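You operate a simulated robot arm through the tools that you are given. There is no shell and no other tool.

The job below is to be done with a simulated robot arm. You get a single attempt, and the scene is never put back.

TASK
Lock the paddle rod, then drain the big vat to about 200 litres.
Fine: push the rod in before locking it with the yellow catch; open the tube valve to see the level, hold the drain knob, shut the tube valve at the end. Where these are worked on the way, their far stop is far enough and under half their travel is too little: tube valve.
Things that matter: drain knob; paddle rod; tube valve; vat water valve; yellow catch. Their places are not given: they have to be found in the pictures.

It is judged by the outcome, as a careful person would: the job done as asked, and still so three seconds after it is handed in. It fails if anything else is knocked over, pushed out of place, dropped, spilled or broken.

THE ROBOT
A 6-joint arm with a three-finger gripper, fixed in place. Base frame: the origin is at the foot of the arm, x ahead of it, y to its left, z up. Lengths are in cm, angles in degrees, forces in N, time in s.
Its first joint turns from -166.0 to 166.0 degrees. Payload 4.89 kg.
The TCP is the grasp point between the finger pads, 3 cm short of the fingertips. In the tool frame z runs along the fingers and y along their closing line. Largest opening 16.4 cm; the body of the gripper starts 12.5 cm behind the TCP.
Orientation is told as [roll, pitch, yaw] about the base's x, y, z axes, in that order, counted from this pose: with the fingers straight down and closing along the base's y, the tool's x points along the base's -x, its y along +y and its z along -z.

THE INTERFACE
- The arm moves only by the tool play_rows. Its argument "motion" is a list of rows, each a list of 7 numbers: the shift along the tool's x, y, z in cm, then the turn, a rotation vector about the tool's x, y, z in rad, then the finger opening in cm, from 0 to 16.4. In form: [[x, y, z, rx, ry, rz, claw], ...]. A call has 1 to 20 rows; each row shifts and turns the commanded pose from where the row before left it, along the tool's axes as they then stand. Rows are played at 5 a second. More than 5 cm and 8.6 degrees between two rows, or a gripper value outside its range, and nothing of the call is played. A pose out of reach is approached as far as the arm can. The call stops where the force on the tool passes 70 N (or 10 N more than at its start, if that is more) or the arm is blocked; 0.2 s more then pass. Each finger travels about 10.8 cm/s and halts on what it meets, pressing with about 38 N; the grip force reading is that of the motor and also rises with nothing between the fingers. The clock runs only during rows and for 0.2 s after the last one: add rows that do not move to give the fingers time. The reply holds the time, the measured pose of the TCP, the force on the tool along the base axes, the opening and the grip force, in the units named above and with some noise, with the torque about the TCP (base axes, N m) and any sound that the robot's microphone picked up.
- Cameras (640 x 400 px; columns grow to the right, rows downward): "scene" is fixed at [39.9, -65.03, 169.32]; the picture's right is [0.70, -0.71, 0.00], its down [-0.33, -0.32, -0.89] and it looks along [0.63, 0.62, -0.46] (base axes); focal length 343 px, centre (320, 200). "wrist" rides on the gripper at [7.6, -0.2, -15.2] in the tool frame; the picture's right is [0.02, 1.00, 0.00], its down [-0.88, 0.02, -0.47] and it looks along [-0.47, 0.01, 0.88] (tool axes); focal length 247 px, centre (320, 200).
- snapshot(camera): a new picture of that camera. The clock stands still meanwhile.
- move_column(by): slides the trunk up (or, below 0, down) by that many cm; the arm rides with it, the base frame stays. It gives what a move gives, with no picture.
- probe_pixels(camera, pixels): for up to 12 pixels [column, row] of the newest picture of that camera ("zoom" is the newest enlarged one), the place [x, y, z] in the base frame of the surface seen there, good to about 0.2 cm. The clock stands still meanwhile.
- close_up(camera, box): a new picture of the part [left, top, right, bottom] of that camera's present view, enlarged. The clock stands still meanwhile.
- sign_off(): hands the job in; it is judged then, once.

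Open the gripper and draw the arm clear of the work before you hand the job in, unless the task says otherwise.

The tools are called after ">>>" by a JSON object that holds its "name" and its "arguments". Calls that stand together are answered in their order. play_rows: Moves the arm, as the interface text tells. Its arguments: {"type":"object","properties":{"motion":{"type":"array"}},"required":["motion"]} The other tools are called the same way: move_column (by) slides the trunk up or down; snapshot (camera) takes a picture; probe_pixels (camera, pixels) gives the place of the surface under pixels of a picture; close_up (camera, box) takes an enlarged picture of a part of a camera's view; sign_off () hands the job in.

At the start:

```text
t: 0.0
ee_pos: [68.43, -1.82, 151.48]
orientation: [-0.1, 0.1, 0.0]
contact_force: [0.3, -0.9, 0.3]
wrist_torque: [0.01, 0.01, 0.0]
finger_gap: 16.39
gripper_force: 0.0
trunk travel left (down, up): [-17.5, 21.5]
```

scene: 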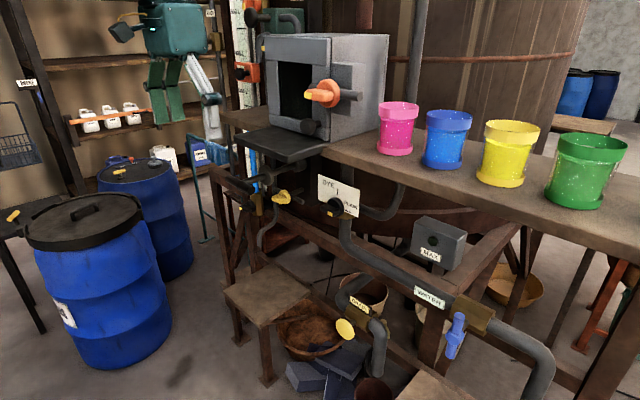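
wrist: 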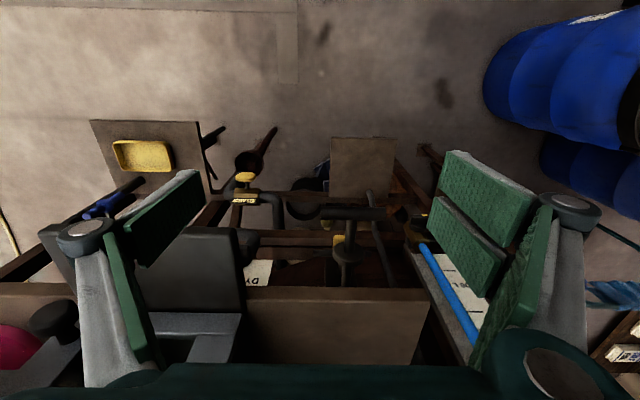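

The first pictures show a vat with pipes, labels and handles around (270,190), (340,205), (345,330), (455,335). I take enlarged views to find the named parts.

>>> {"name": "close_up", "arguments": {"camera": "scene", "box": [200, 130, 400, 255]}}

>>> {"name": "close_up", "arguments": {"camera": "scene", "box": [300, 220, 560, 400]}}

>>> {"name": "close_up", "arguments": {"camera": "scene", "box": [200, 0, 400, 140]}}

>>> {"name": "close_up", "arguments": {"camera": "wrist", "box": [80, 100, 480, 350]}}

```text
3.20 times, centred on (300, 192) of scene
```

zoom: 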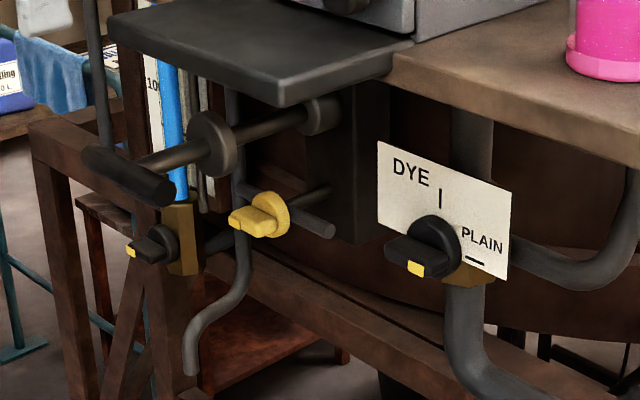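

```text
2.22 times, centred on (430, 310) of scene
```

zoom: 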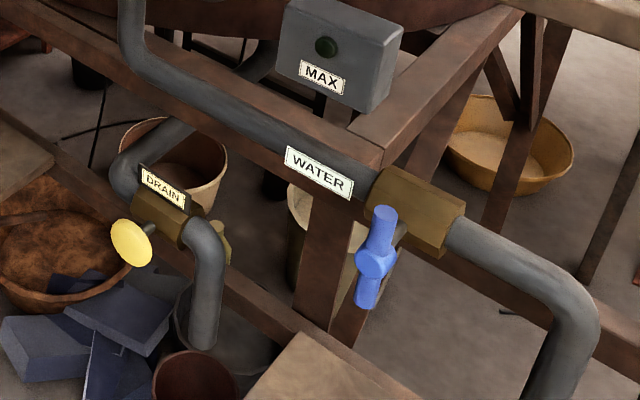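

```text
2.86 times, centred on (300, 70) of scene
```

zoom: 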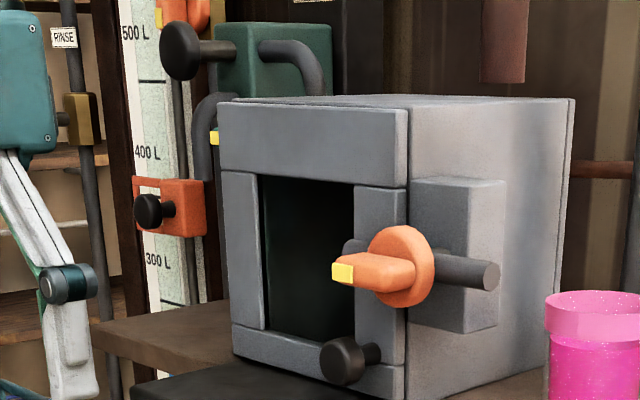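

```text
1.60 times, centred on (280, 225) of wrist
```

zoom: 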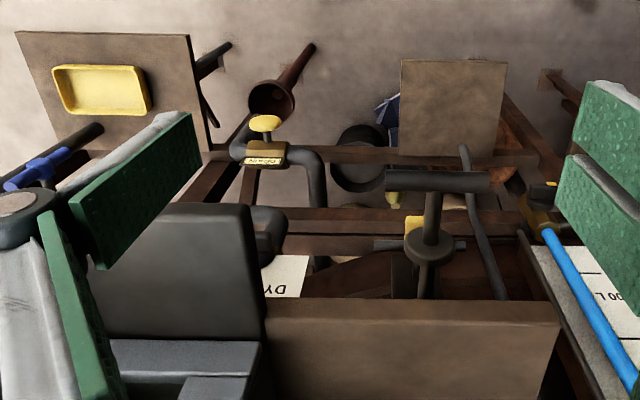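

I probe the main candidates: T-handled rod (240,184)-(300,165), yellow catch (283,197), tube valve (241-256,205), drain knob (344,329), water lever (455,337).

>>> {"name": "probe_pixels", "arguments": {"camera": "scene", "pixels": [[229, 180], [250, 189], [257, 179], [266, 175], [299, 166], [276, 198], [285, 197], [300, 201], [242, 208], [250, 206], [257, 207], [344, 329]]}}

>>> {"name": "probe_pixels", "arguments": {"camera": "scene", "pixels": [[455, 338], [458, 317], [451, 354], [473, 314], [430, 298], [332, 207], [327, 208], [437, 235], [355, 315], [356, 306], [240, 72], [330, 95]]}}

>>> {"name": "probe_pixels", "arguments": {"camera": "scene", "pixels": [[250, 150], [280, 155], [330, 150], [245, 185], [215, 175], [268, 300], [247, 10], [247, 55], [250, 93], [252, 168], [286, 168], [345, 190]]}}

```text
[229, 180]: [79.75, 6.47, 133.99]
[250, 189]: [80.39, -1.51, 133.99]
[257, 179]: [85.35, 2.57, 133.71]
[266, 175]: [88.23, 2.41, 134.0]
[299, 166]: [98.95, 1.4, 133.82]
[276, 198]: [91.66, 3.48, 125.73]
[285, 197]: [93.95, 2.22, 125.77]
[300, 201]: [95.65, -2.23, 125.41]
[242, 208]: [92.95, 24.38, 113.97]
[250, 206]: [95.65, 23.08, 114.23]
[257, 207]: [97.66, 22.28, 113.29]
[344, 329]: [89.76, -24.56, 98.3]
```

```text
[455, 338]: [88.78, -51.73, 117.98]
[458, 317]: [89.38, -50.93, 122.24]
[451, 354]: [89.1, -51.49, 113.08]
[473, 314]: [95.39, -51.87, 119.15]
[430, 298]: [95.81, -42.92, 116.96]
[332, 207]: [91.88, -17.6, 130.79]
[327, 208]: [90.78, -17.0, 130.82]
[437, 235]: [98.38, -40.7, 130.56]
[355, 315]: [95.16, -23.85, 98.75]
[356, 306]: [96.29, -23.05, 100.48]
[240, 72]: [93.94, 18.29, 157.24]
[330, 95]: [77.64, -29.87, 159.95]
```

```text
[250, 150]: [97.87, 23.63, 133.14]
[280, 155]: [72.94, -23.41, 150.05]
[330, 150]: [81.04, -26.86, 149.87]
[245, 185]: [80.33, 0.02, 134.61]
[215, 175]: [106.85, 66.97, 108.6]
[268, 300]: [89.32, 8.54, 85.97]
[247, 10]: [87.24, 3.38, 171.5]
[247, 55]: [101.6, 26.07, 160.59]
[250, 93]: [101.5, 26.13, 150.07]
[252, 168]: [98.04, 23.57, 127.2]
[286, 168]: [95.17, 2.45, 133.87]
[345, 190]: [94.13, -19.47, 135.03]
```

I probe the wrist picture next to map the obstacles around the rod (board, black box, catch, gauge).

>>> {"name": "probe_pixels", "arguments": {"camera": "wrist", "pixels": [[335, 300], [335, 340], [250, 300], [420, 300], [190, 270], [190, 330], [230, 240], [350, 213], [348, 245], [338, 240], [315, 252], [370, 252]]}}

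>>> {"name": "probe_pixels", "arguments": {"camera": "wrist", "pixels": [[320, 213], [382, 213], [425, 215], [418, 233], [244, 177], [245, 195], [110, 205], [440, 260], [60, 320], [145, 155], [360, 165], [240, 270]]}}

>>> {"name": "close_up", "arguments": {"camera": "wrist", "box": [290, 170, 450, 270]}}

>>> {"name": "close_up", "arguments": {"camera": "wrist", "box": [30, 160, 290, 322]}}

```text
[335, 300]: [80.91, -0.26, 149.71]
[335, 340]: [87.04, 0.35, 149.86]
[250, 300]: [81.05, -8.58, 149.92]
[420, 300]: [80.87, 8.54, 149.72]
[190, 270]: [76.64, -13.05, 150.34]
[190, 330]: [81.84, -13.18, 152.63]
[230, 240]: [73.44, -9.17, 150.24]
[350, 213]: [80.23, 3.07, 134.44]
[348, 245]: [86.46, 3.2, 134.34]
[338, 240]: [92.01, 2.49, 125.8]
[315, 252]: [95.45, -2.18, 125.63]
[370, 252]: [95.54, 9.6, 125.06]
```

```text
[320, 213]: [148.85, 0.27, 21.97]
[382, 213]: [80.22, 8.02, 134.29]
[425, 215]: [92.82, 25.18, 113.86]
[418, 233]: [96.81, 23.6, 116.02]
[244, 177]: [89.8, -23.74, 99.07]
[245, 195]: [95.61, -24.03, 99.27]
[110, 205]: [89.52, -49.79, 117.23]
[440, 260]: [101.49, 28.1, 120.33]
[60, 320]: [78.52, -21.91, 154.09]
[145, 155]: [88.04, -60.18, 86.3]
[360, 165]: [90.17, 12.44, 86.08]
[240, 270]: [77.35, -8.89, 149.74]
```

```text
4.00 times, centred on (370, 220) of wrist
```

zoom: 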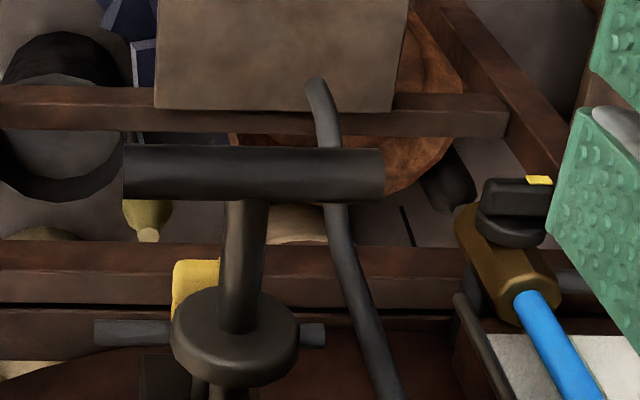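

```text
2.46 times, centred on (160, 241) of wrist
```

zoom: 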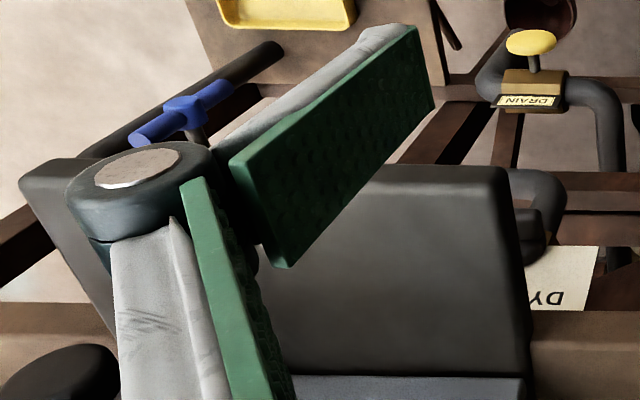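

The map: rod along x at y≈2.5, z≈134 with T-bar at x≈80; catch hub at (94,2.5,125.6) carrying a cross bar at x≈95.5; tube valve at (95,23.5,114); drain knob at (90,-24,98.5); bench edge at x≈81, z 150. I draw back 18 cm and tip the gripper forward about 45° to look at the front.

>>> {"name": "play_rows", "arguments": {"motion": [[3, 0, 0, 0, 0, 0, 16.4], [3, 0, 0, 0, 0, 0, 16.4], [3, 0, 0, 0, 0, 0, 12], [3, 0, 0, 0, 0, 0, 8], [3, 0, 0, 0, 0, 0, 6], [3, 0, 0, 0, 0, 0, 6], [0, 0, 0, 0, -0.131, 0, 6], [0, 0, 0, 0, -0.131, 0, 6], [0, 0, 0, 0, -0.131, 0, 6], [0, 0, 0, 0, -0.131, 0, 6], [0, 0, 0, 0, -0.131, 0, 6], [0, 0, 0, 0, -0.131, 0, 6]]}}

>>> {"name": "snapshot", "arguments": {"camera": "wrist"}}

>>> {"name": "snapshot", "arguments": {"camera": "scene"}}

```text
t: 2.6
ee_pos: [50.5, -1.92, 151.47]
orientation: [0.0, -45.3, 0.0]
contact_force: [0.9, -0.6, 0.8]
wrist_torque: [0.02, 0.15, -0.03]
finger_gap: 6.02
gripper_force: 0.0
trunk travel left (down, up): [-17.5, 21.5]
```

```text
taken
```

wrist: 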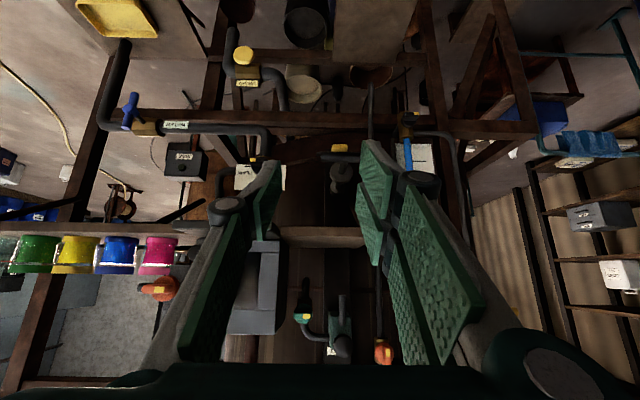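

```text
taken
```

scene: 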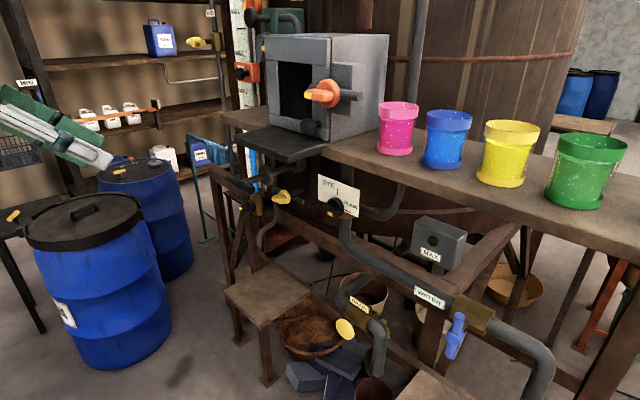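

Now the wrist camera faces the rig (upside down). I enlarge the middle part with rod, catch, gauge, and the drain and water parts on the left.

>>> {"name": "close_up", "arguments": {"camera": "wrist", "box": [220, 60, 460, 210]}}

>>> {"name": "close_up", "arguments": {"camera": "wrist", "box": [90, 20, 330, 170]}}

>>> {"name": "close_up", "arguments": {"camera": "scene", "box": [220, 0, 300, 50]}}

>>> {"name": "close_up", "arguments": {"camera": "scene", "box": [210, 140, 290, 190]}}

```text
2.67 times, centred on (340, 135) of wrist
```

zoom: 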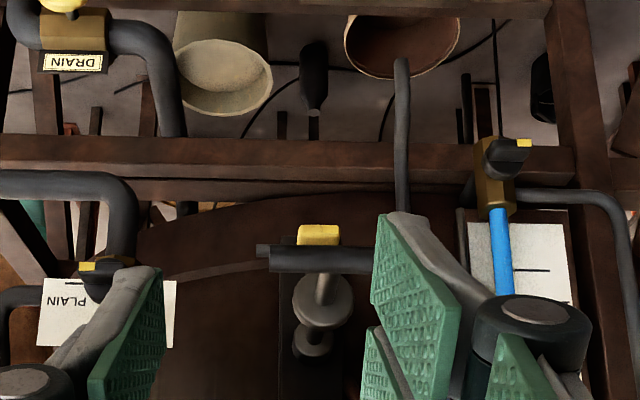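

```text
2.67 times, centred on (210, 95) of wrist
```

zoom: 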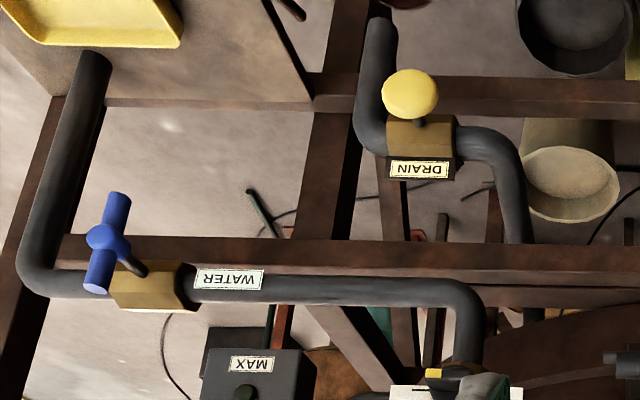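

```text
8.00 times, centred on (260, 25) of scene
```

zoom: 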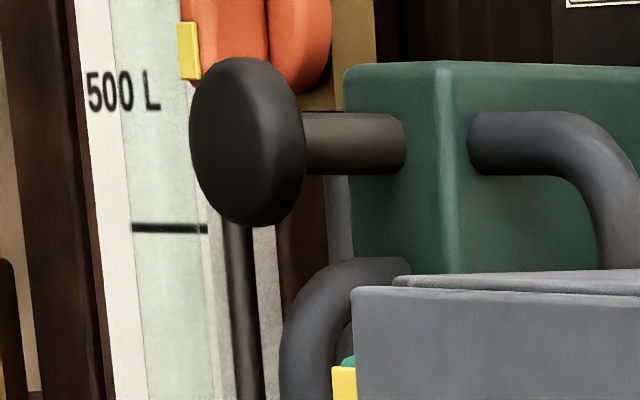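

```text
8.00 times, centred on (250, 165) of scene
```

zoom: 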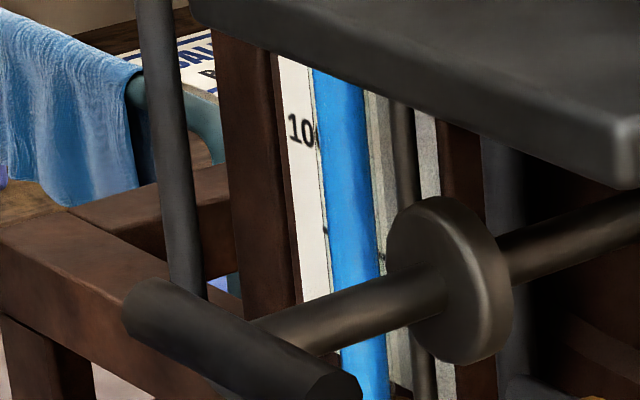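

The tube valve handle lies across the vertical tube (closed), the water lever across its pipe (closed). I probe the drums beside the arm and the gauge marks before moving lower for a square view.

>>> {"name": "probe_pixels", "arguments": {"camera": "scene", "pixels": [[85, 210], [140, 170], [20, 215], [245, 18], [243, 28], [251, 53], [255, 91], [260, 106], [248, 156], [251, 169], [100, 330], [255, 104]]}}

>>> {"name": "play_rows", "arguments": {"motion": [[2.12, 0, 2.12, 0, 0, 0, 10], [2.12, 0, 2.12, 0, 0, 0, 14], [2.12, 0, 2.12, 0, 0, 0, 16.4], [2.12, 0, 2.12, 0, 0, 0, 16.4], [2.12, 0, 2.12, 0, 0, 0, 16.4], [2.12, 0, 2.12, 0, 0, 0, 16.4], [0, 3, 0, 0, 0, 0, 16.4], [0, 3, 0, 0, 0, 0, 16.4], [0, 3, 0, 0, 0, 0, 16.4]]}}

>>> {"name": "snapshot", "arguments": {"camera": "wrist"}}

```text
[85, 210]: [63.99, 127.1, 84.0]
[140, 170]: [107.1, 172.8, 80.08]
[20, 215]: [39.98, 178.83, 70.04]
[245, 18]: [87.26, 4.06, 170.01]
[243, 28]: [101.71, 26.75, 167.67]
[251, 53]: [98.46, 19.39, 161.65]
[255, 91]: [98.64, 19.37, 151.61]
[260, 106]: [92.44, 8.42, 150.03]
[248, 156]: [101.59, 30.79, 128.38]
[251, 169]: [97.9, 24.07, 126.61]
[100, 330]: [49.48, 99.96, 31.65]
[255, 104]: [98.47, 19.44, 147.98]
```

```text
t: 4.6
ee_pos: [50.24, 7.17, 133.39]
orientation: [-0.1, -45.1, 0.0]
contact_force: [0.0, 0.4, 0.1]
wrist_torque: [-0.03, -0.08, -0.04]
finger_gap: 16.42
gripper_force: 0.1
trunk travel left (down, up): [-17.5, 21.5]
```

```text
taken
```

wrist: 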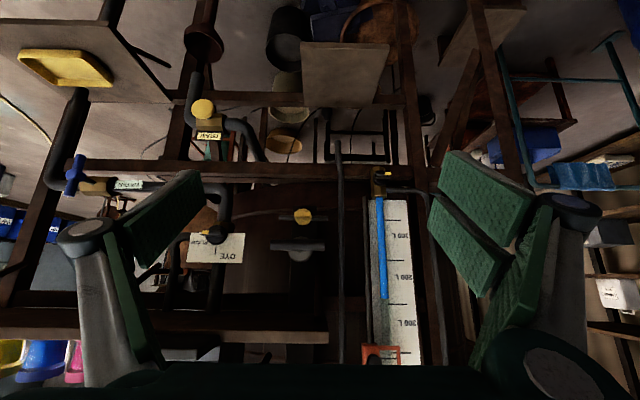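

Good view. I enlarge the gauge and the catch/rod area.

>>> {"name": "close_up", "arguments": {"camera": "wrist", "box": [330, 150, 460, 370]}}

>>> {"name": "close_up", "arguments": {"camera": "wrist", "box": [180, 170, 350, 276]}}

>>> {"name": "close_up", "arguments": {"camera": "wrist", "box": [40, 80, 280, 230]}}

>>> {"name": "close_up", "arguments": {"camera": "wrist", "box": [340, 155, 420, 205]}}

>>> {"name": "probe_pixels", "arguments": {"camera": "wrist", "pixels": [[383, 300], [383, 290], [400, 220], [400, 262], [400, 303], [380, 187], [386, 173], [303, 216], [275, 247], [322, 248], [300, 256], [300, 315]]}}

```text
1.82 times, centred on (395, 260) of wrist
```

zoom: 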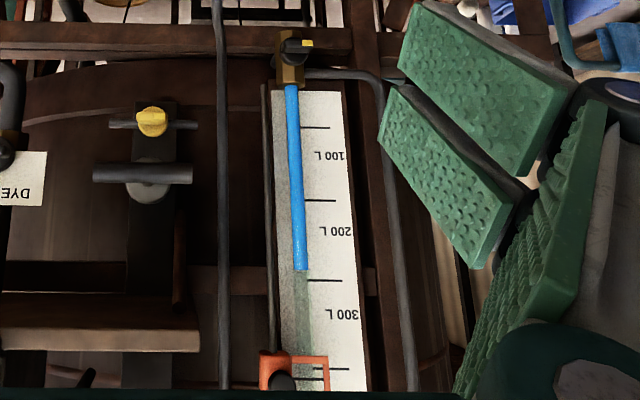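

```text
3.76 times, centred on (265, 223) of wrist
```

zoom: 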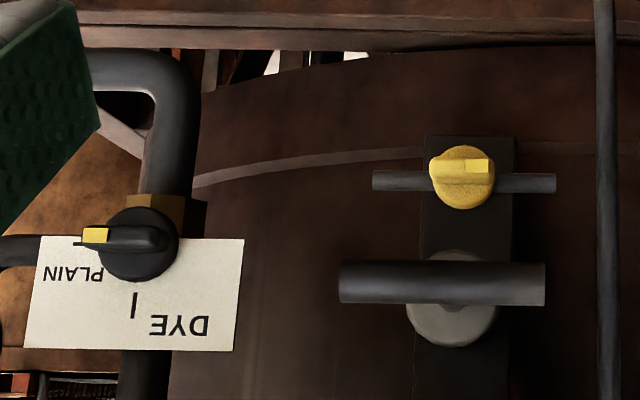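

```text
2.67 times, centred on (160, 155) of wrist
```

zoom: 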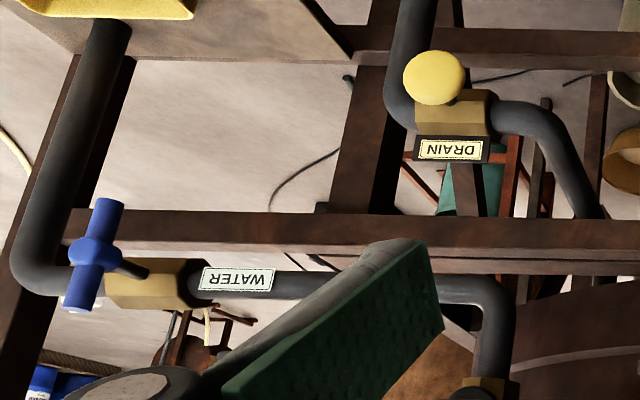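

```text
8.00 times, centred on (380, 180) of wrist
```

zoom: 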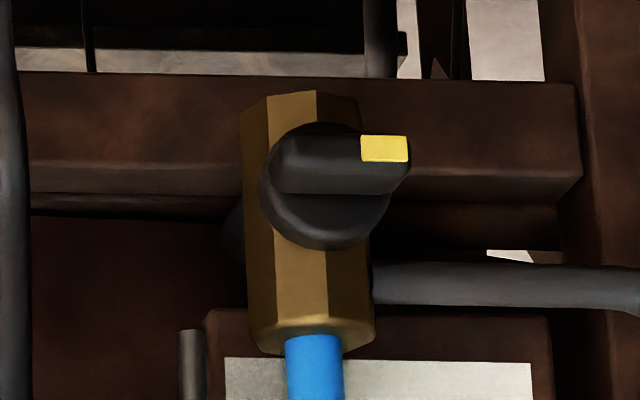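

```text
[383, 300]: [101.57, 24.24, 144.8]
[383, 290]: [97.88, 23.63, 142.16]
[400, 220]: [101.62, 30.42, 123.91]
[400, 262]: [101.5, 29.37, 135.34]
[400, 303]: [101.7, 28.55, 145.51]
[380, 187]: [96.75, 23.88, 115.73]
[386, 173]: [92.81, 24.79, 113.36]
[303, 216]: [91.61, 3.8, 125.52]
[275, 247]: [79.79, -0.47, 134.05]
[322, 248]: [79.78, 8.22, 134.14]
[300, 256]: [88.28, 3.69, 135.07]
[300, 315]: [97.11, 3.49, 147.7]
```

The rod axis is at y≈3.75, z≈134 with T-bar front face x≈79.8; the catch hub sits right below it at (y≈3.8, z≈125.5). I close the fingers, level the gripper to point along +x, and line it up in front of the T-bar.

>>> {"name": "play_rows", "arguments": {"motion": [[0, 0, 0, 0, -0.131, 0, 12], [0, 0, 0, 0, -0.131, 0, 8], [0, 0, 0, 0, -0.131, 0, 4], [0, 0, 0, 0, -0.131, 0, 0], [0, 0, 0, 0, -0.131, 0, 0], [0, 0, 0, 0, -0.13, 0, 0], [0, -1.7, 0, 0, 0, 0, 0], [0, -1.7, 0, 0, 0, 0, 0], [0, 0, 3, 0, 0, 0, 0], [0, 0, 3, 0, 0, 0, 0]]}}

>>> {"name": "snapshot", "arguments": {"camera": "wrist"}}

>>> {"name": "snapshot", "arguments": {"camera": "scene"}}

```text
t: 6.8
ee_pos: [56.11, 3.59, 133.33]
orientation: [173.6, -89.9, -173.6]
contact_force: [-3.4, 0.4, 1.3]
wrist_torque: [0.0, 0.07, 0.13]
finger_gap: 0.0
gripper_force: 37.5
trunk travel left (down, up): [-17.5, 21.5]
```

```text
taken
```

wrist: 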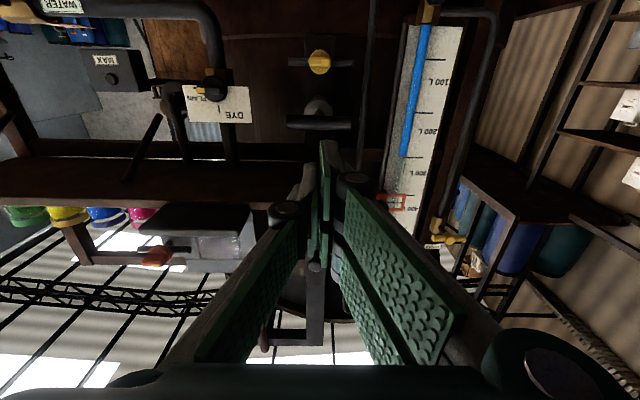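

```text
taken
```

scene: 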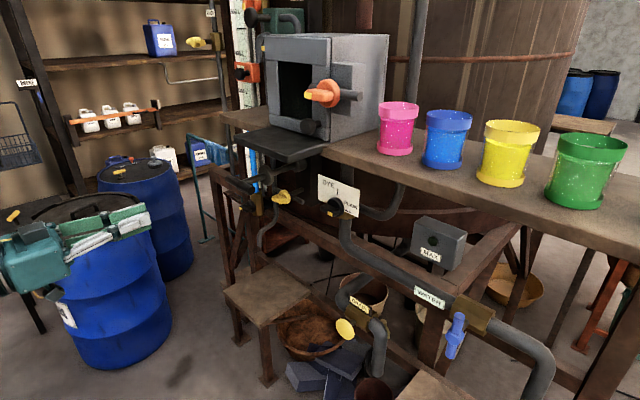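

The gripper is level and pointing at the T-bar (318,122 in the wrist picture). I raise 0.7 cm, advance, then push slowly at first.

>>> {"name": "play_rows", "arguments": {"motion": [[-0.7, 0.15, 3, 0, 0, 0, 0], [0, 0, 4, 0, 0, 0, 0], [0, 0, 4, 0, 0, 0, 0], [0, 0, 4, 0, 0, 0, 0], [0, 0, 3, 0, 0, 0, 0], [0, 0, 1, 0, 0, 0, 0], [0, 0, 1, 0, 0, 0, 0], [0, 0, 1, 0, 0, 0, 0], [0, 0, 1, 0, 0, 0, 0]]}}

>>> {"name": "snapshot", "arguments": {"camera": "scene"}}

>>> {"name": "snapshot", "arguments": {"camera": "wrist"}}

```text
t: 8.8
ee_pos: [78.4, 3.85, 134.27]
orientation: [-179.3, -89.9, 179.2]
contact_force: [-1.3, 0.1, -0.5]
wrist_torque: [-0.05, 0.05, 0.0]
finger_gap: 0.0
gripper_force: 45.1
trunk travel left (down, up): [-17.5, 21.5]
```

```text
taken
```

scene: 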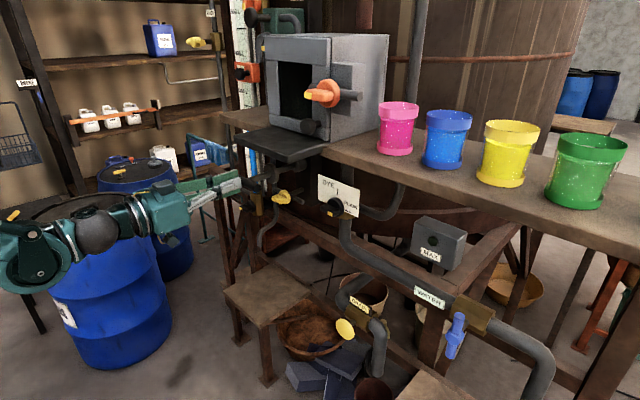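

```text
taken
```

wrist: 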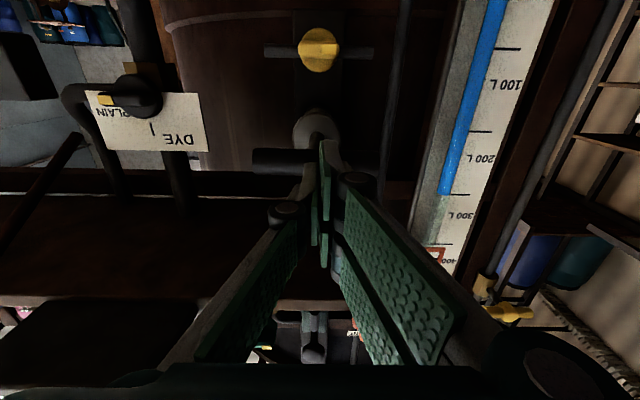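

The tips are at x≈81.4 with little force, so the rod is probably moving; I check with a close-up before pushing on.

>>> {"name": "close_up", "arguments": {"camera": "scene", "box": [190, 140, 320, 221]}}

```text
4.92 times, centred on (255, 180) of scene
```

zoom: 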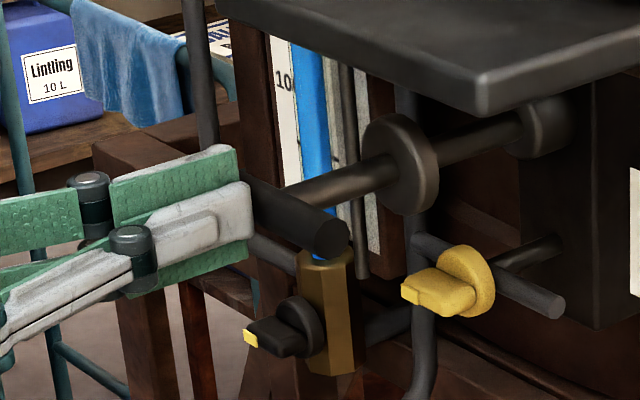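

The T-bar is in contact and sliding along. I push on in 1 cm steps until it stops.

>>> {"name": "play_rows", "arguments": {"motion": [[0, 0, 1, 0, 0, 0, 0], [0, 0, 1, 0, 0, 0, 0], [0, 0, 1, 0, 0, 0, 0], [0, 0, 1, 0, 0, 0, 0], [0, 0, 1, 0, 0, 0, 0], [0, 0, 1, 0, 0, 0, 0], [0, 0, 0.7, 0, 0, 0, 0], [0, 0, 0.7, 0, 0, 0, 0], [0, 0, 0.7, 0, 0, 0, 0]]}}

>>> {"name": "close_up", "arguments": {"camera": "scene", "box": [190, 140, 320, 221]}}

```text
t: 10.8
ee_pos: [86.14, 3.9, 134.12]
orientation: [-178.2, -89.8, 178.3]
contact_force: [-52.6, 3.0, -18.0]
wrist_torque: [0.01, 0.86, 0.06]
finger_gap: 0.61
gripper_force: 44.6
trunk travel left (down, up): [-17.5, 21.5]
```

```text
4.92 times, centred on (255, 180) of scene
```

zoom: 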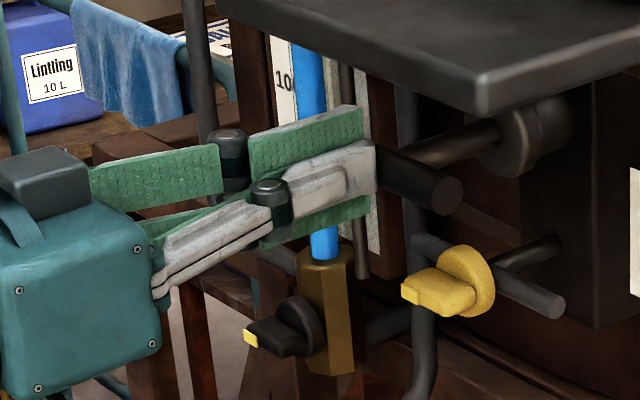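

The collar has met the guide and force rose to 53 N: the rod is fully in. I back off 12 cm gently and look whether it stays in.

>>> {"name": "play_rows", "arguments": {"motion": [[0, 0, -1, 0, 0, 0, 0], [0, 0, -2, 0, 0, 0, 0], [0, 0, -3, 0, 0, 0, 0], [0, 0, -4, 0, 0, 0, 0], [0, 0, -4, 0, 0, 0, 4], [0, 0, -4, 0, 0, 0, 6]]}}

>>> {"name": "close_up", "arguments": {"camera": "scene", "box": [190, 140, 320, 221]}}

>>> {"name": "snapshot", "arguments": {"camera": "wrist"}}

```text
t: 12.2
ee_pos: [68.61, 3.77, 134.08]
orientation: [-140.4, -90.0, 140.2]
contact_force: [2.4, -0.5, 0.1]
wrist_torque: [0.01, -0.15, -0.02]
finger_gap: 6.01
gripper_force: 0.0
trunk travel left (down, up): [-17.5, 21.5]
```

```text
4.92 times, centred on (255, 180) of scene
```

zoom: 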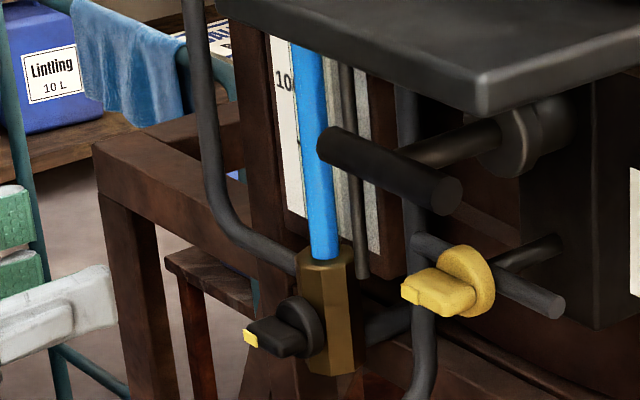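

```text
taken
```

wrist: 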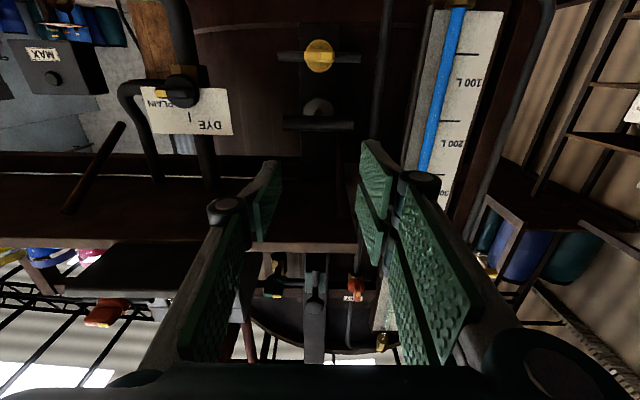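

The rod stays in. Next I measure the catch: enlarged wrist view around (318,57) plus probes.

>>> {"name": "close_up", "arguments": {"camera": "wrist", "box": [268, 30, 364, 90]}}

>>> {"name": "probe_pixels", "arguments": {"camera": "wrist", "pixels": [[318, 56], [326, 54], [331, 54], [311, 56], [318, 47], [318, 64], [282, 56], [358, 60], [318, 70], [300, 57], [318, 124], [318, 105]]}}

>>> {"name": "close_up", "arguments": {"camera": "scene", "box": [266, 180, 314, 210]}}

>>> {"name": "probe_pixels", "arguments": {"camera": "zoom", "pixels": [[100, 240], [150, 220], [180, 260], [250, 180], [300, 150], [90, 270], [260, 250], [200, 200], [300, 250], [380, 280], [130, 200], [220, 240]]}}

```text
6.67 times, centred on (316, 60) of wrist
```

zoom: 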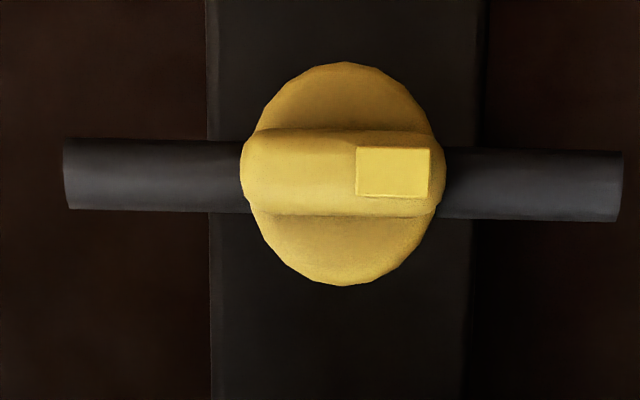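

```text
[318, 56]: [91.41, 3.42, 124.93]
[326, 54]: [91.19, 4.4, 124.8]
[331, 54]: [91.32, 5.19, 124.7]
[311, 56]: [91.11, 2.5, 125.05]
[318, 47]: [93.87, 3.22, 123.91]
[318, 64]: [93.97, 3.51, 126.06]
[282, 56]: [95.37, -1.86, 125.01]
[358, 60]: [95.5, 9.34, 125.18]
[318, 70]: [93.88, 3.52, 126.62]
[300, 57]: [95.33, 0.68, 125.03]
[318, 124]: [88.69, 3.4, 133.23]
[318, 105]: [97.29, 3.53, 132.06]
```

```text
13.33 times, centred on (290, 195) of scene
```

zoom: 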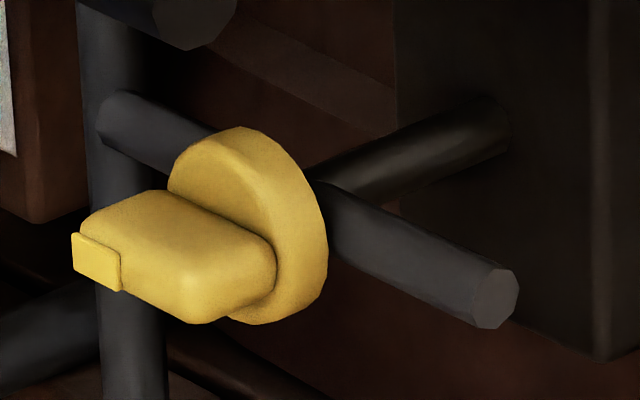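

```text
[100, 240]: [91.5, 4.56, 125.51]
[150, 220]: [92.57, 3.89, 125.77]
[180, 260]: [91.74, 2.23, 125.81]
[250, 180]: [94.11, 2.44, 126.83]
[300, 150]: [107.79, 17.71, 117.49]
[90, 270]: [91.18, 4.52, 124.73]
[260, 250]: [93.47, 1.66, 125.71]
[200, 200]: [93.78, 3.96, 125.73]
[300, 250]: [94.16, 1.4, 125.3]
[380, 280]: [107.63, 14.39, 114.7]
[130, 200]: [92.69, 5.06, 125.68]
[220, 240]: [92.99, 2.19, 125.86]
```

The catch handle spans y 1.6–5.5, z≈124.2–125.8, x 91.2–94. I roll the gripper 90° so the fingers close vertically, then lower to z≈125 while still well back.

>>> {"name": "play_rows", "arguments": {"motion": [[0, 0, 0, 0, 0, 0.131, 6], [0, 0, 0, 0, 0, 0.131, 5], [0, 0, 0, 0, 0, 0.131, 4.5], [0, 0, 0, 0, 0, 0.131, 4.5], [0, 0, 0, 0, 0, 0.131, 4.5], [0, 0, 0, 0, 0, 0.131, 4.5], [0, 0, 0, 0, 0, 0.131, 4.5], [0, 0, 0, 0, 0, 0.131, 4.5], [0, 0, 0, 0, 0, 0.131, 4.5], [0, 0, 0, 0, 0, 0.131, 4.5], [0, 0, 0, 0, 0, 0.131, 4.5], [0, 0, 0, 0, 0, 0.13, 4.5], [0, -3, 0, 0, 0, 0, 4.5], [0, -3, 0, 0, 0, 0, 4.5], [-0.17, -3.1, 0, 0, 0, 0, 4.5], [0, 0, 0, 0, 0, 0, 4.5]]}}

>>> {"name": "snapshot", "arguments": {"camera": "wrist"}}

>>> {"name": "snapshot", "arguments": {"camera": "scene"}}

```text
t: 15.6
ee_pos: [68.51, 3.45, 125.05]
orientation: [89.4, -0.1, -89.8]
contact_force: [0.5, -0.3, -0.2]
wrist_torque: [-0.02, -0.05, 0.01]
finger_gap: 4.48
gripper_force: 0.1
trunk travel left (down, up): [-17.5, 21.5]
```

```text
taken
```

wrist: 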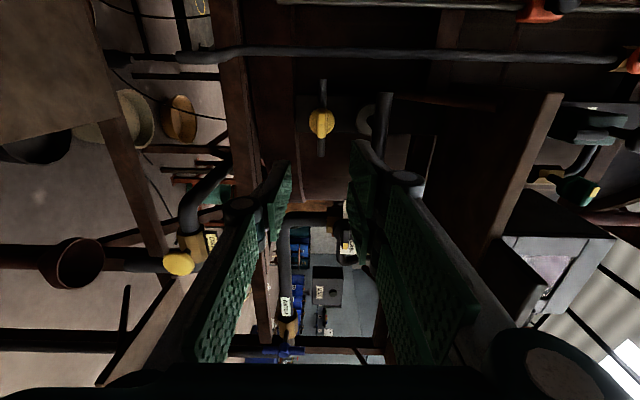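

```text
taken
```

scene: 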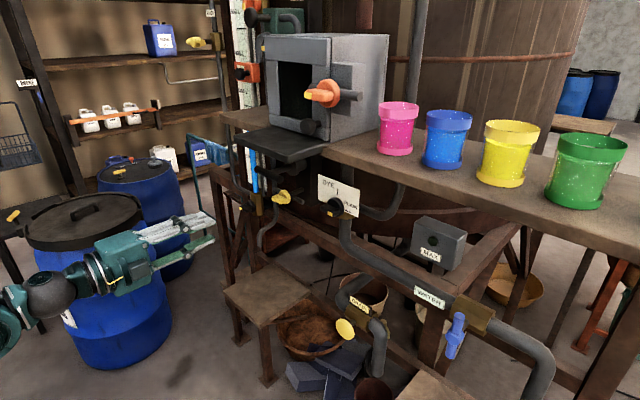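

The catch shows at (321,122), centred between the fingers. I advance so the fingertips straddle its handle.

>>> {"name": "play_rows", "arguments": {"motion": [[0.1, 0, 4, 0, 0, 0, 4.5], [0, 0, 4, 0, 0, 0, 4.5], [0, 0, 4, 0, 0, 0, 4.5], [0, 0, 4, 0, 0, 0, 4.5], [0, 0, 3, 0, 0, 0, 4.5], [0, 0, 2, 0, 0, 0, 4.5], [0, 0, 0.8, 0, 0, 0, 4.5], [0, 0, 0, 0, 0, 0, 4.5]]}}

>>> {"name": "close_up", "arguments": {"camera": "scene", "box": [220, 150, 330, 219]}}

>>> {"name": "snapshot", "arguments": {"camera": "wrist"}}

```text
t: 17.4
ee_pos: [90.24, 3.73, 125.1]
orientation: [89.5, 0.0, -89.9]
contact_force: [0.1, -0.3, 0.4]
wrist_torque: [-0.03, -0.01, -0.01]
finger_gap: 4.46
gripper_force: 0.2
trunk travel left (down, up): [-17.5, 21.5]
```

```text
5.80 times, centred on (275, 184) of scene
```

zoom: 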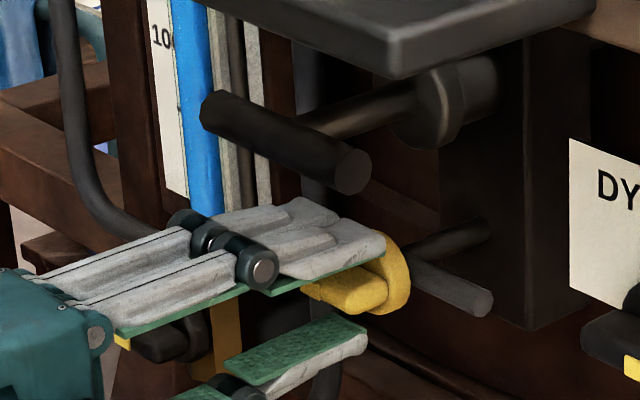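

```text
taken
```

wrist: 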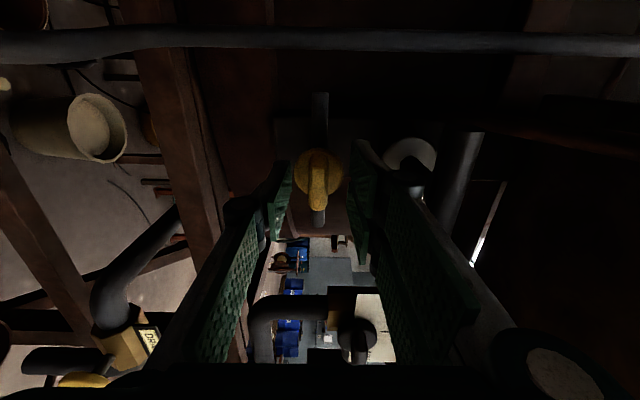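

The fingers straddle the yellow handle. I close on it and try a small turn, reading the torque about x.

>>> {"name": "play_rows", "arguments": {"motion": [[0, 0, 0, 0, 0, 0, 1], [0, 0, 0, 0, 0, 0, 0.5], [0, 0, 0, 0, 0, 0, 0.5], [0, 0, 0, 0, 0, 0.1, 0.5], [0, 0, 0, 0, 0, 0.1, 0.5], [0, 0, 0, 0, 0, 0, 0.5]]}}

>>> {"name": "close_up", "arguments": {"camera": "scene", "box": [220, 150, 330, 219]}}

```text
t: 18.8
ee_pos: [90.33, 3.73, 125.06]
orientation: [89.1, 11.4, -89.5]
contact_force: [-15.5, 40.0, -29.2]
wrist_torque: [0.11, 0.47, 1.78]
finger_gap: 1.5
gripper_force: 45.1
out of reach, approached as far as the arm can: row 5
trunk travel left (down, up): [-17.5, 21.5]
```

```text
5.80 times, centred on (275, 184) of scene
```

zoom: 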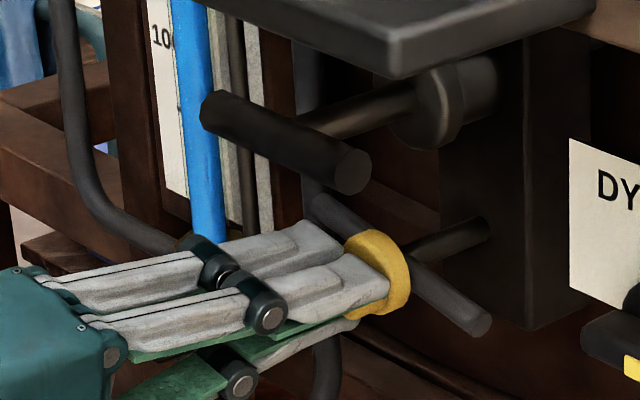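

The bar's left end rises with a + turn, but the wrist is near its limit that way. I release, back out, and roll the hand 180° the other way to have range for the full turn.

>>> {"name": "play_rows", "arguments": {"motion": [[0, 0, 0, 0, 0, 0, 3], [0, 0, 0, 0, 0, 0, 4.5], [0, 0, -1, 0, 0, 0, 4.5], [0, 0, -3, 0, 0, 0, 4.5], [0, 0, -4, 0, 0, 0, 4.5], [0, 0, -4, 0, 0, 0, 4.5], [0, 0, -4, 0, 0, 0, 4.5], [0, 0, -4, 0, 0, 0, 4.5], [0, 0, 0, 0, 0, 0, 4.5]]}}

>>> {"name": "close_up", "arguments": {"camera": "scene", "box": [220, 150, 330, 219]}}

```text
t: 20.8
ee_pos: [70.33, 1.4, 125.5]
orientation: [89.5, 11.5, -89.7]
contact_force: [-0.1, 0.2, 0.4]
wrist_torque: [0.02, 0.02, -0.03]
finger_gap: 4.49
gripper_force: 0.1
out of reach, approached as far as the arm can: row 3, 4, 5, 6, 8
trunk travel left (down, up): [-17.5, 21.5]
```

```text
5.80 times, centred on (275, 184) of scene
```

zoom: 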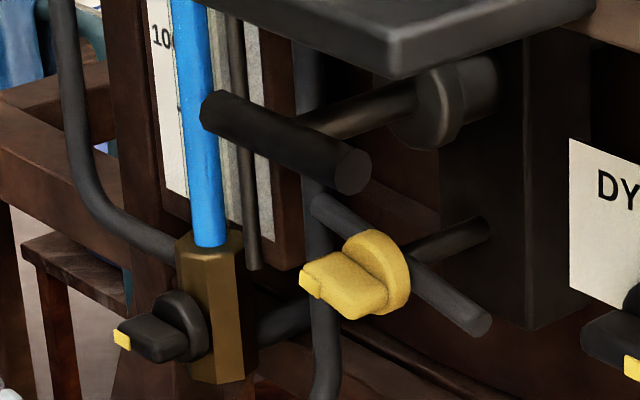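

The catch stays about 11° turned. I roll the hand by −180° in two calls.

>>> {"name": "play_rows", "arguments": {"motion": [[0, 0, 0, 0, 0, -0.14, 4.5], [0, 0, 0, 0, 0, -0.14, 4.5], [0, 0, 0, 0, 0, -0.14, 4.5], [0, 0, 0, 0, 0, -0.14, 4.5], [0, 0, 0, 0, 0, -0.14, 4.5], [0, 0, 0, 0, 0, -0.14, 4.5], [0, 0, 0, 0, 0, -0.14, 4.5], [0, 0, 0, 0, 0, -0.14, 4.5], [0, 0, 0, 0, 0, -0.14, 4.5], [0, 0, 0, 0, 0, -0.14, 4.5], [0, 0, 0, 0, 0, -0.14, 4.5], [0, 0, 0, 0, 0, -0.14, 4.5], [0, 0, 0, 0, 0, -0.14, 4.5], [0, 0, 0, 0, 0, -0.14, 4.5], [0, 0, 0, 0, 0, -0.14, 4.5], [0, 0, 0, 0, 0, -0.14, 4.5], [0, 0, 0, 0, 0, -0.14, 4.5], [0, 0, 0, 0, 0, -0.14, 4.5], [0, 0, 0, 0, 0, -0.14, 4.5], [0, 0, 0, 0, 0, -0.14, 4.5]]}}

>>> {"name": "play_rows", "arguments": {"motion": [[0, 0, 0, 0, 0, -0.14, 4.5], [0, 0, 0, 0, 0, -0.14, 4.5], [0, 0, 0, 0, 0, -0.06, 4.5], [0, 0, 0, 0, 0, 0, 4.5]]}}

>>> {"name": "snapshot", "arguments": {"camera": "wrist"}}

```text
t: 25.0
ee_pos: [70.43, 1.21, 125.04]
orientation: [-90.1, -30.9, 90.0]
contact_force: [0.7, -0.2, -0.9]
wrist_torque: [-0.03, -0.01, 0.0]
finger_gap: 4.48
gripper_force: 0.0
trunk travel left (down, up): [-17.5, 21.5]
```

```text
t: 26.0
ee_pos: [70.54, 1.33, 125.0]
orientation: [-90.1, -11.5, 90.0]
contact_force: [-0.2, 0.4, -0.4]
wrist_torque: [0.01, -0.05, 0.02]
finger_gap: 4.53
gripper_force: 0.0
trunk travel left (down, up): [-17.5, 21.5]
```

```text
taken
```

wrist: 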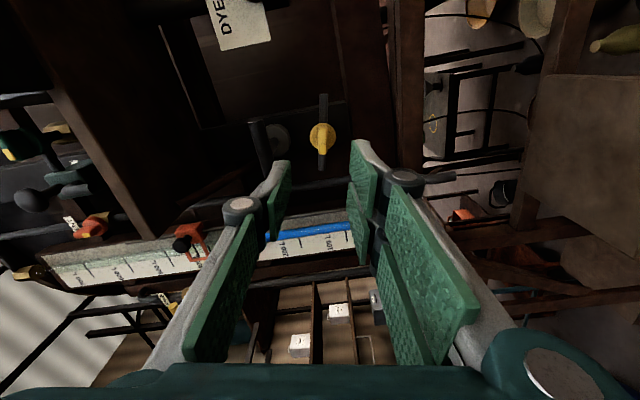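

The handle at (322,138) lines up with the finger plane. I correct the 2.4 cm sideways offset and advance again.

>>> {"name": "play_rows", "arguments": {"motion": [[-2.33, 0.42, 0, 0, 0, 0, 4.5], [0, 0, 4, 0, 0, 0, 4.5], [0, 0, 4, 0, 0, 0, 4.5], [0, 0, 4, 0, 0, 0, 4.5], [0, 0, 3.5, 0, 0, 0, 4.5], [0, 0, 2.5, 0, 0, 0, 4.5], [0, 0, 1.75, 0, 0, 0, 4.5], [0, 0, 0, 0, 0, 0, 4.5]]}}

>>> {"name": "snapshot", "arguments": {"camera": "wrist"}}

>>> {"name": "close_up", "arguments": {"camera": "scene", "box": [220, 150, 330, 219]}}

```text
t: 27.8
ee_pos: [90.28, 3.68, 125.11]
orientation: [-90.0, -11.6, 90.0]
contact_force: [0.6, 0.0, -0.7]
wrist_torque: [-0.02, -0.02, 0.0]
finger_gap: 4.45
gripper_force: 0.0
trunk travel left (down, up): [-17.5, 21.5]
```

```text
taken
```

wrist: 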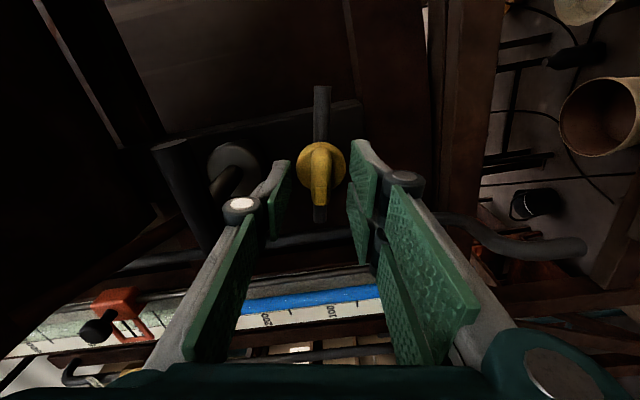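

```text
5.80 times, centred on (275, 184) of scene
```

zoom: 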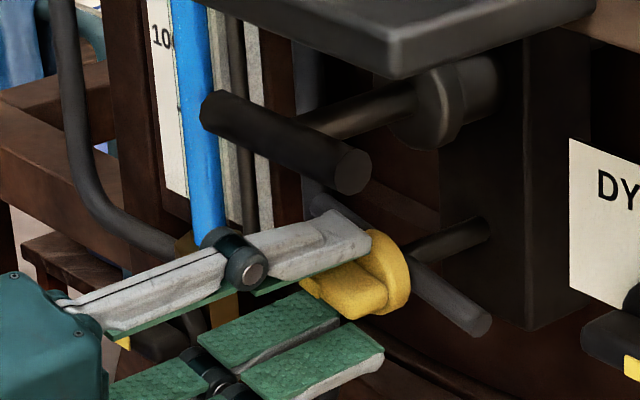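

Aligned. I close on the handle and turn it in the + direction by about 0.65 rad first.

>>> {"name": "play_rows", "arguments": {"motion": [[0, 0, 0, 0, 0, 0, 1], [0, 0, 0, 0, 0, 0, 0.5], [0, 0, 0, 0, 0, 0, 0.5], [0, 0, 0, 0, 0, 0.1, 0.5], [0, 0, 0, 0, 0, 0.11, 0.5], [0, 0, 0, 0, 0, 0.11, 0.5], [0, 0, 0, 0, 0, 0.11, 0.5], [0, 0, 0, 0, 0, 0.11, 0.5], [0, 0, 0, 0, 0, 0.11, 0.5]]}}

>>> {"name": "close_up", "arguments": {"camera": "scene", "box": [220, 150, 330, 219]}}

```text
t: 29.8
ee_pos: [90.28, 3.7, 125.17]
orientation: [-90.1, -48.8, 90.0]
contact_force: [9.3, -3.9, -0.2]
wrist_torque: [-0.02, 0.09, -0.2]
finger_gap: 1.48
gripper_force: 44.5
trunk travel left (down, up): [-17.5, 21.5]
```

```text
5.80 times, centred on (275, 184) of scene
```

zoom: 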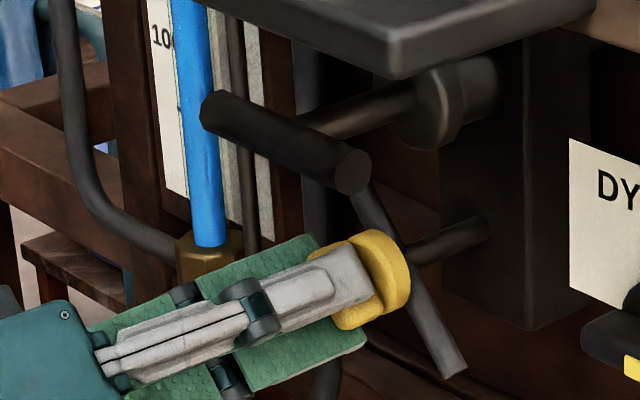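

The bar is swinging up (now about 49°). I continue to vertical, watching the torque.

>>> {"name": "play_rows", "arguments": {"motion": [[0, 0, 0, 0, 0, 0.11, 0.5], [0, 0, 0, 0, 0, 0.11, 0.5], [0, 0, 0, 0, 0, 0.11, 0.5], [0, 0, 0, 0, 0, 0.11, 0.5], [0, 0, 0, 0, 0, 0.11, 0.5], [0, 0, 0, 0, 0, 0.11, 0.5], [0, 0, 0, 0, 0, 0.08, 0.5], [0, 0, 0, 0, 0, 0, 0.5]]}}

>>> {"name": "close_up", "arguments": {"camera": "scene", "box": [220, 150, 330, 219]}}

>>> {"name": "snapshot", "arguments": {"camera": "wrist"}}

```text
t: 31.6
ee_pos: [90.35, 3.6, 125.24]
orientation: [91.7, -88.7, -91.9]
contact_force: [25.4, -22.5, 23.0]
wrist_torque: [-1.08, -0.54, -0.6]
finger_gap: 1.44
gripper_force: 44.0
trunk travel left (down, up): [-17.5, 21.5]
```

```text
5.80 times, centred on (275, 184) of scene
```

zoom: 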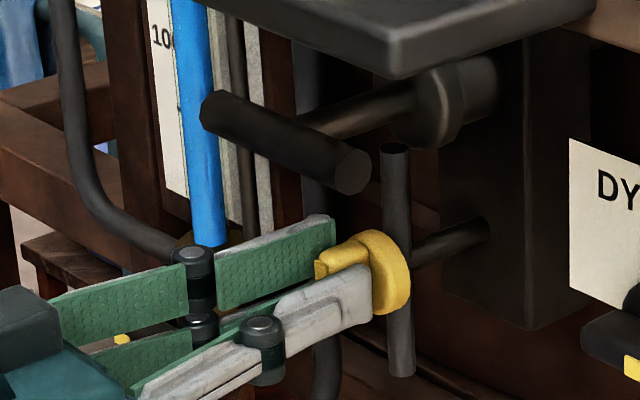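

```text
taken
```

wrist: 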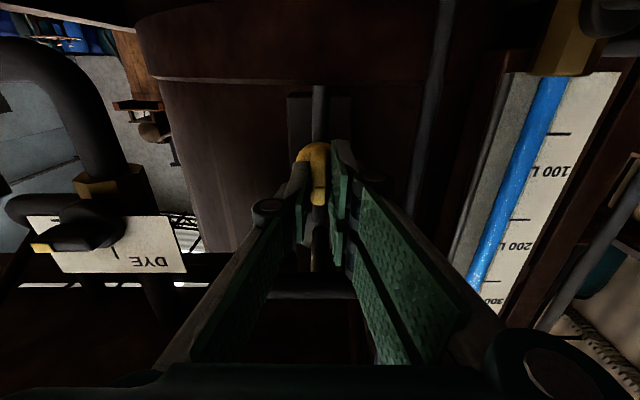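

The bar stands vertical in front of the collar and the torque rose (stop reached). I open and back out, then check that both stay.

>>> {"name": "play_rows", "arguments": {"motion": [[0, 0, 0, 0, 0, 0, 3], [0, 0, 0, 0, 0, 0, 5], [0, 0, -2, 0, 0, 0, 5], [0, 0, -4, 0, 0, 0, 5], [0, 0, -4, 0, 0, 0, 5], [0, 0, -4, 0, 0, 0, 5], [0, 0, -4, 0, 0, 0, 5], [0, 0, -4, 0, 0, 0, 5], [0, 0, 0, 0, 0, 0, 5]]}}

>>> {"name": "close_up", "arguments": {"camera": "scene", "box": [220, 150, 330, 219]}}

>>> {"name": "snapshot", "arguments": {"camera": "wrist"}}

```text
t: 33.6
ee_pos: [68.04, 3.56, 125.07]
orientation: [93.3, -88.9, -93.3]
contact_force: [-1.1, 1.0, 0.0]
wrist_torque: [-0.02, -0.01, 0.02]
finger_gap: 4.99
gripper_force: 0.0
trunk travel left (down, up): [-17.5, 21.5]
```

```text
5.80 times, centred on (275, 184) of scene
```

zoom: 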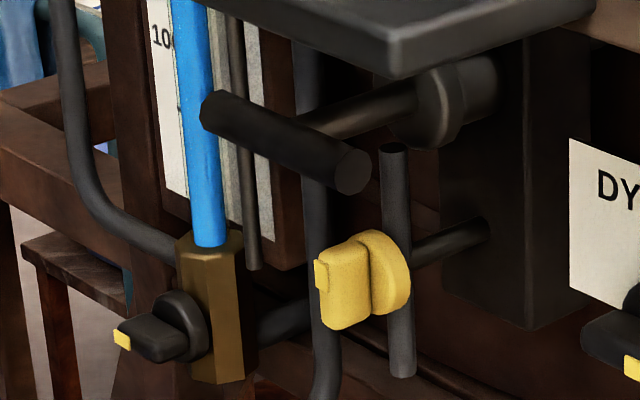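

```text
taken
```

wrist: 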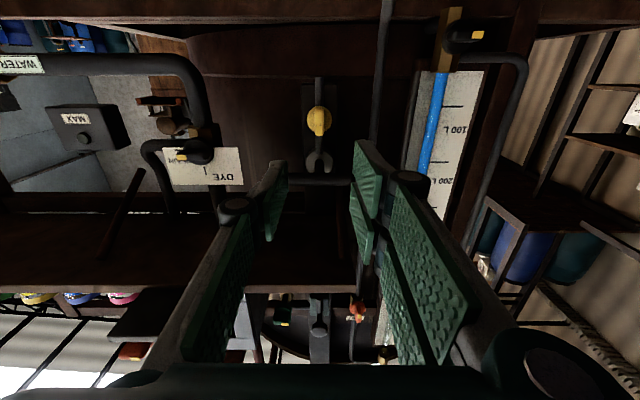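

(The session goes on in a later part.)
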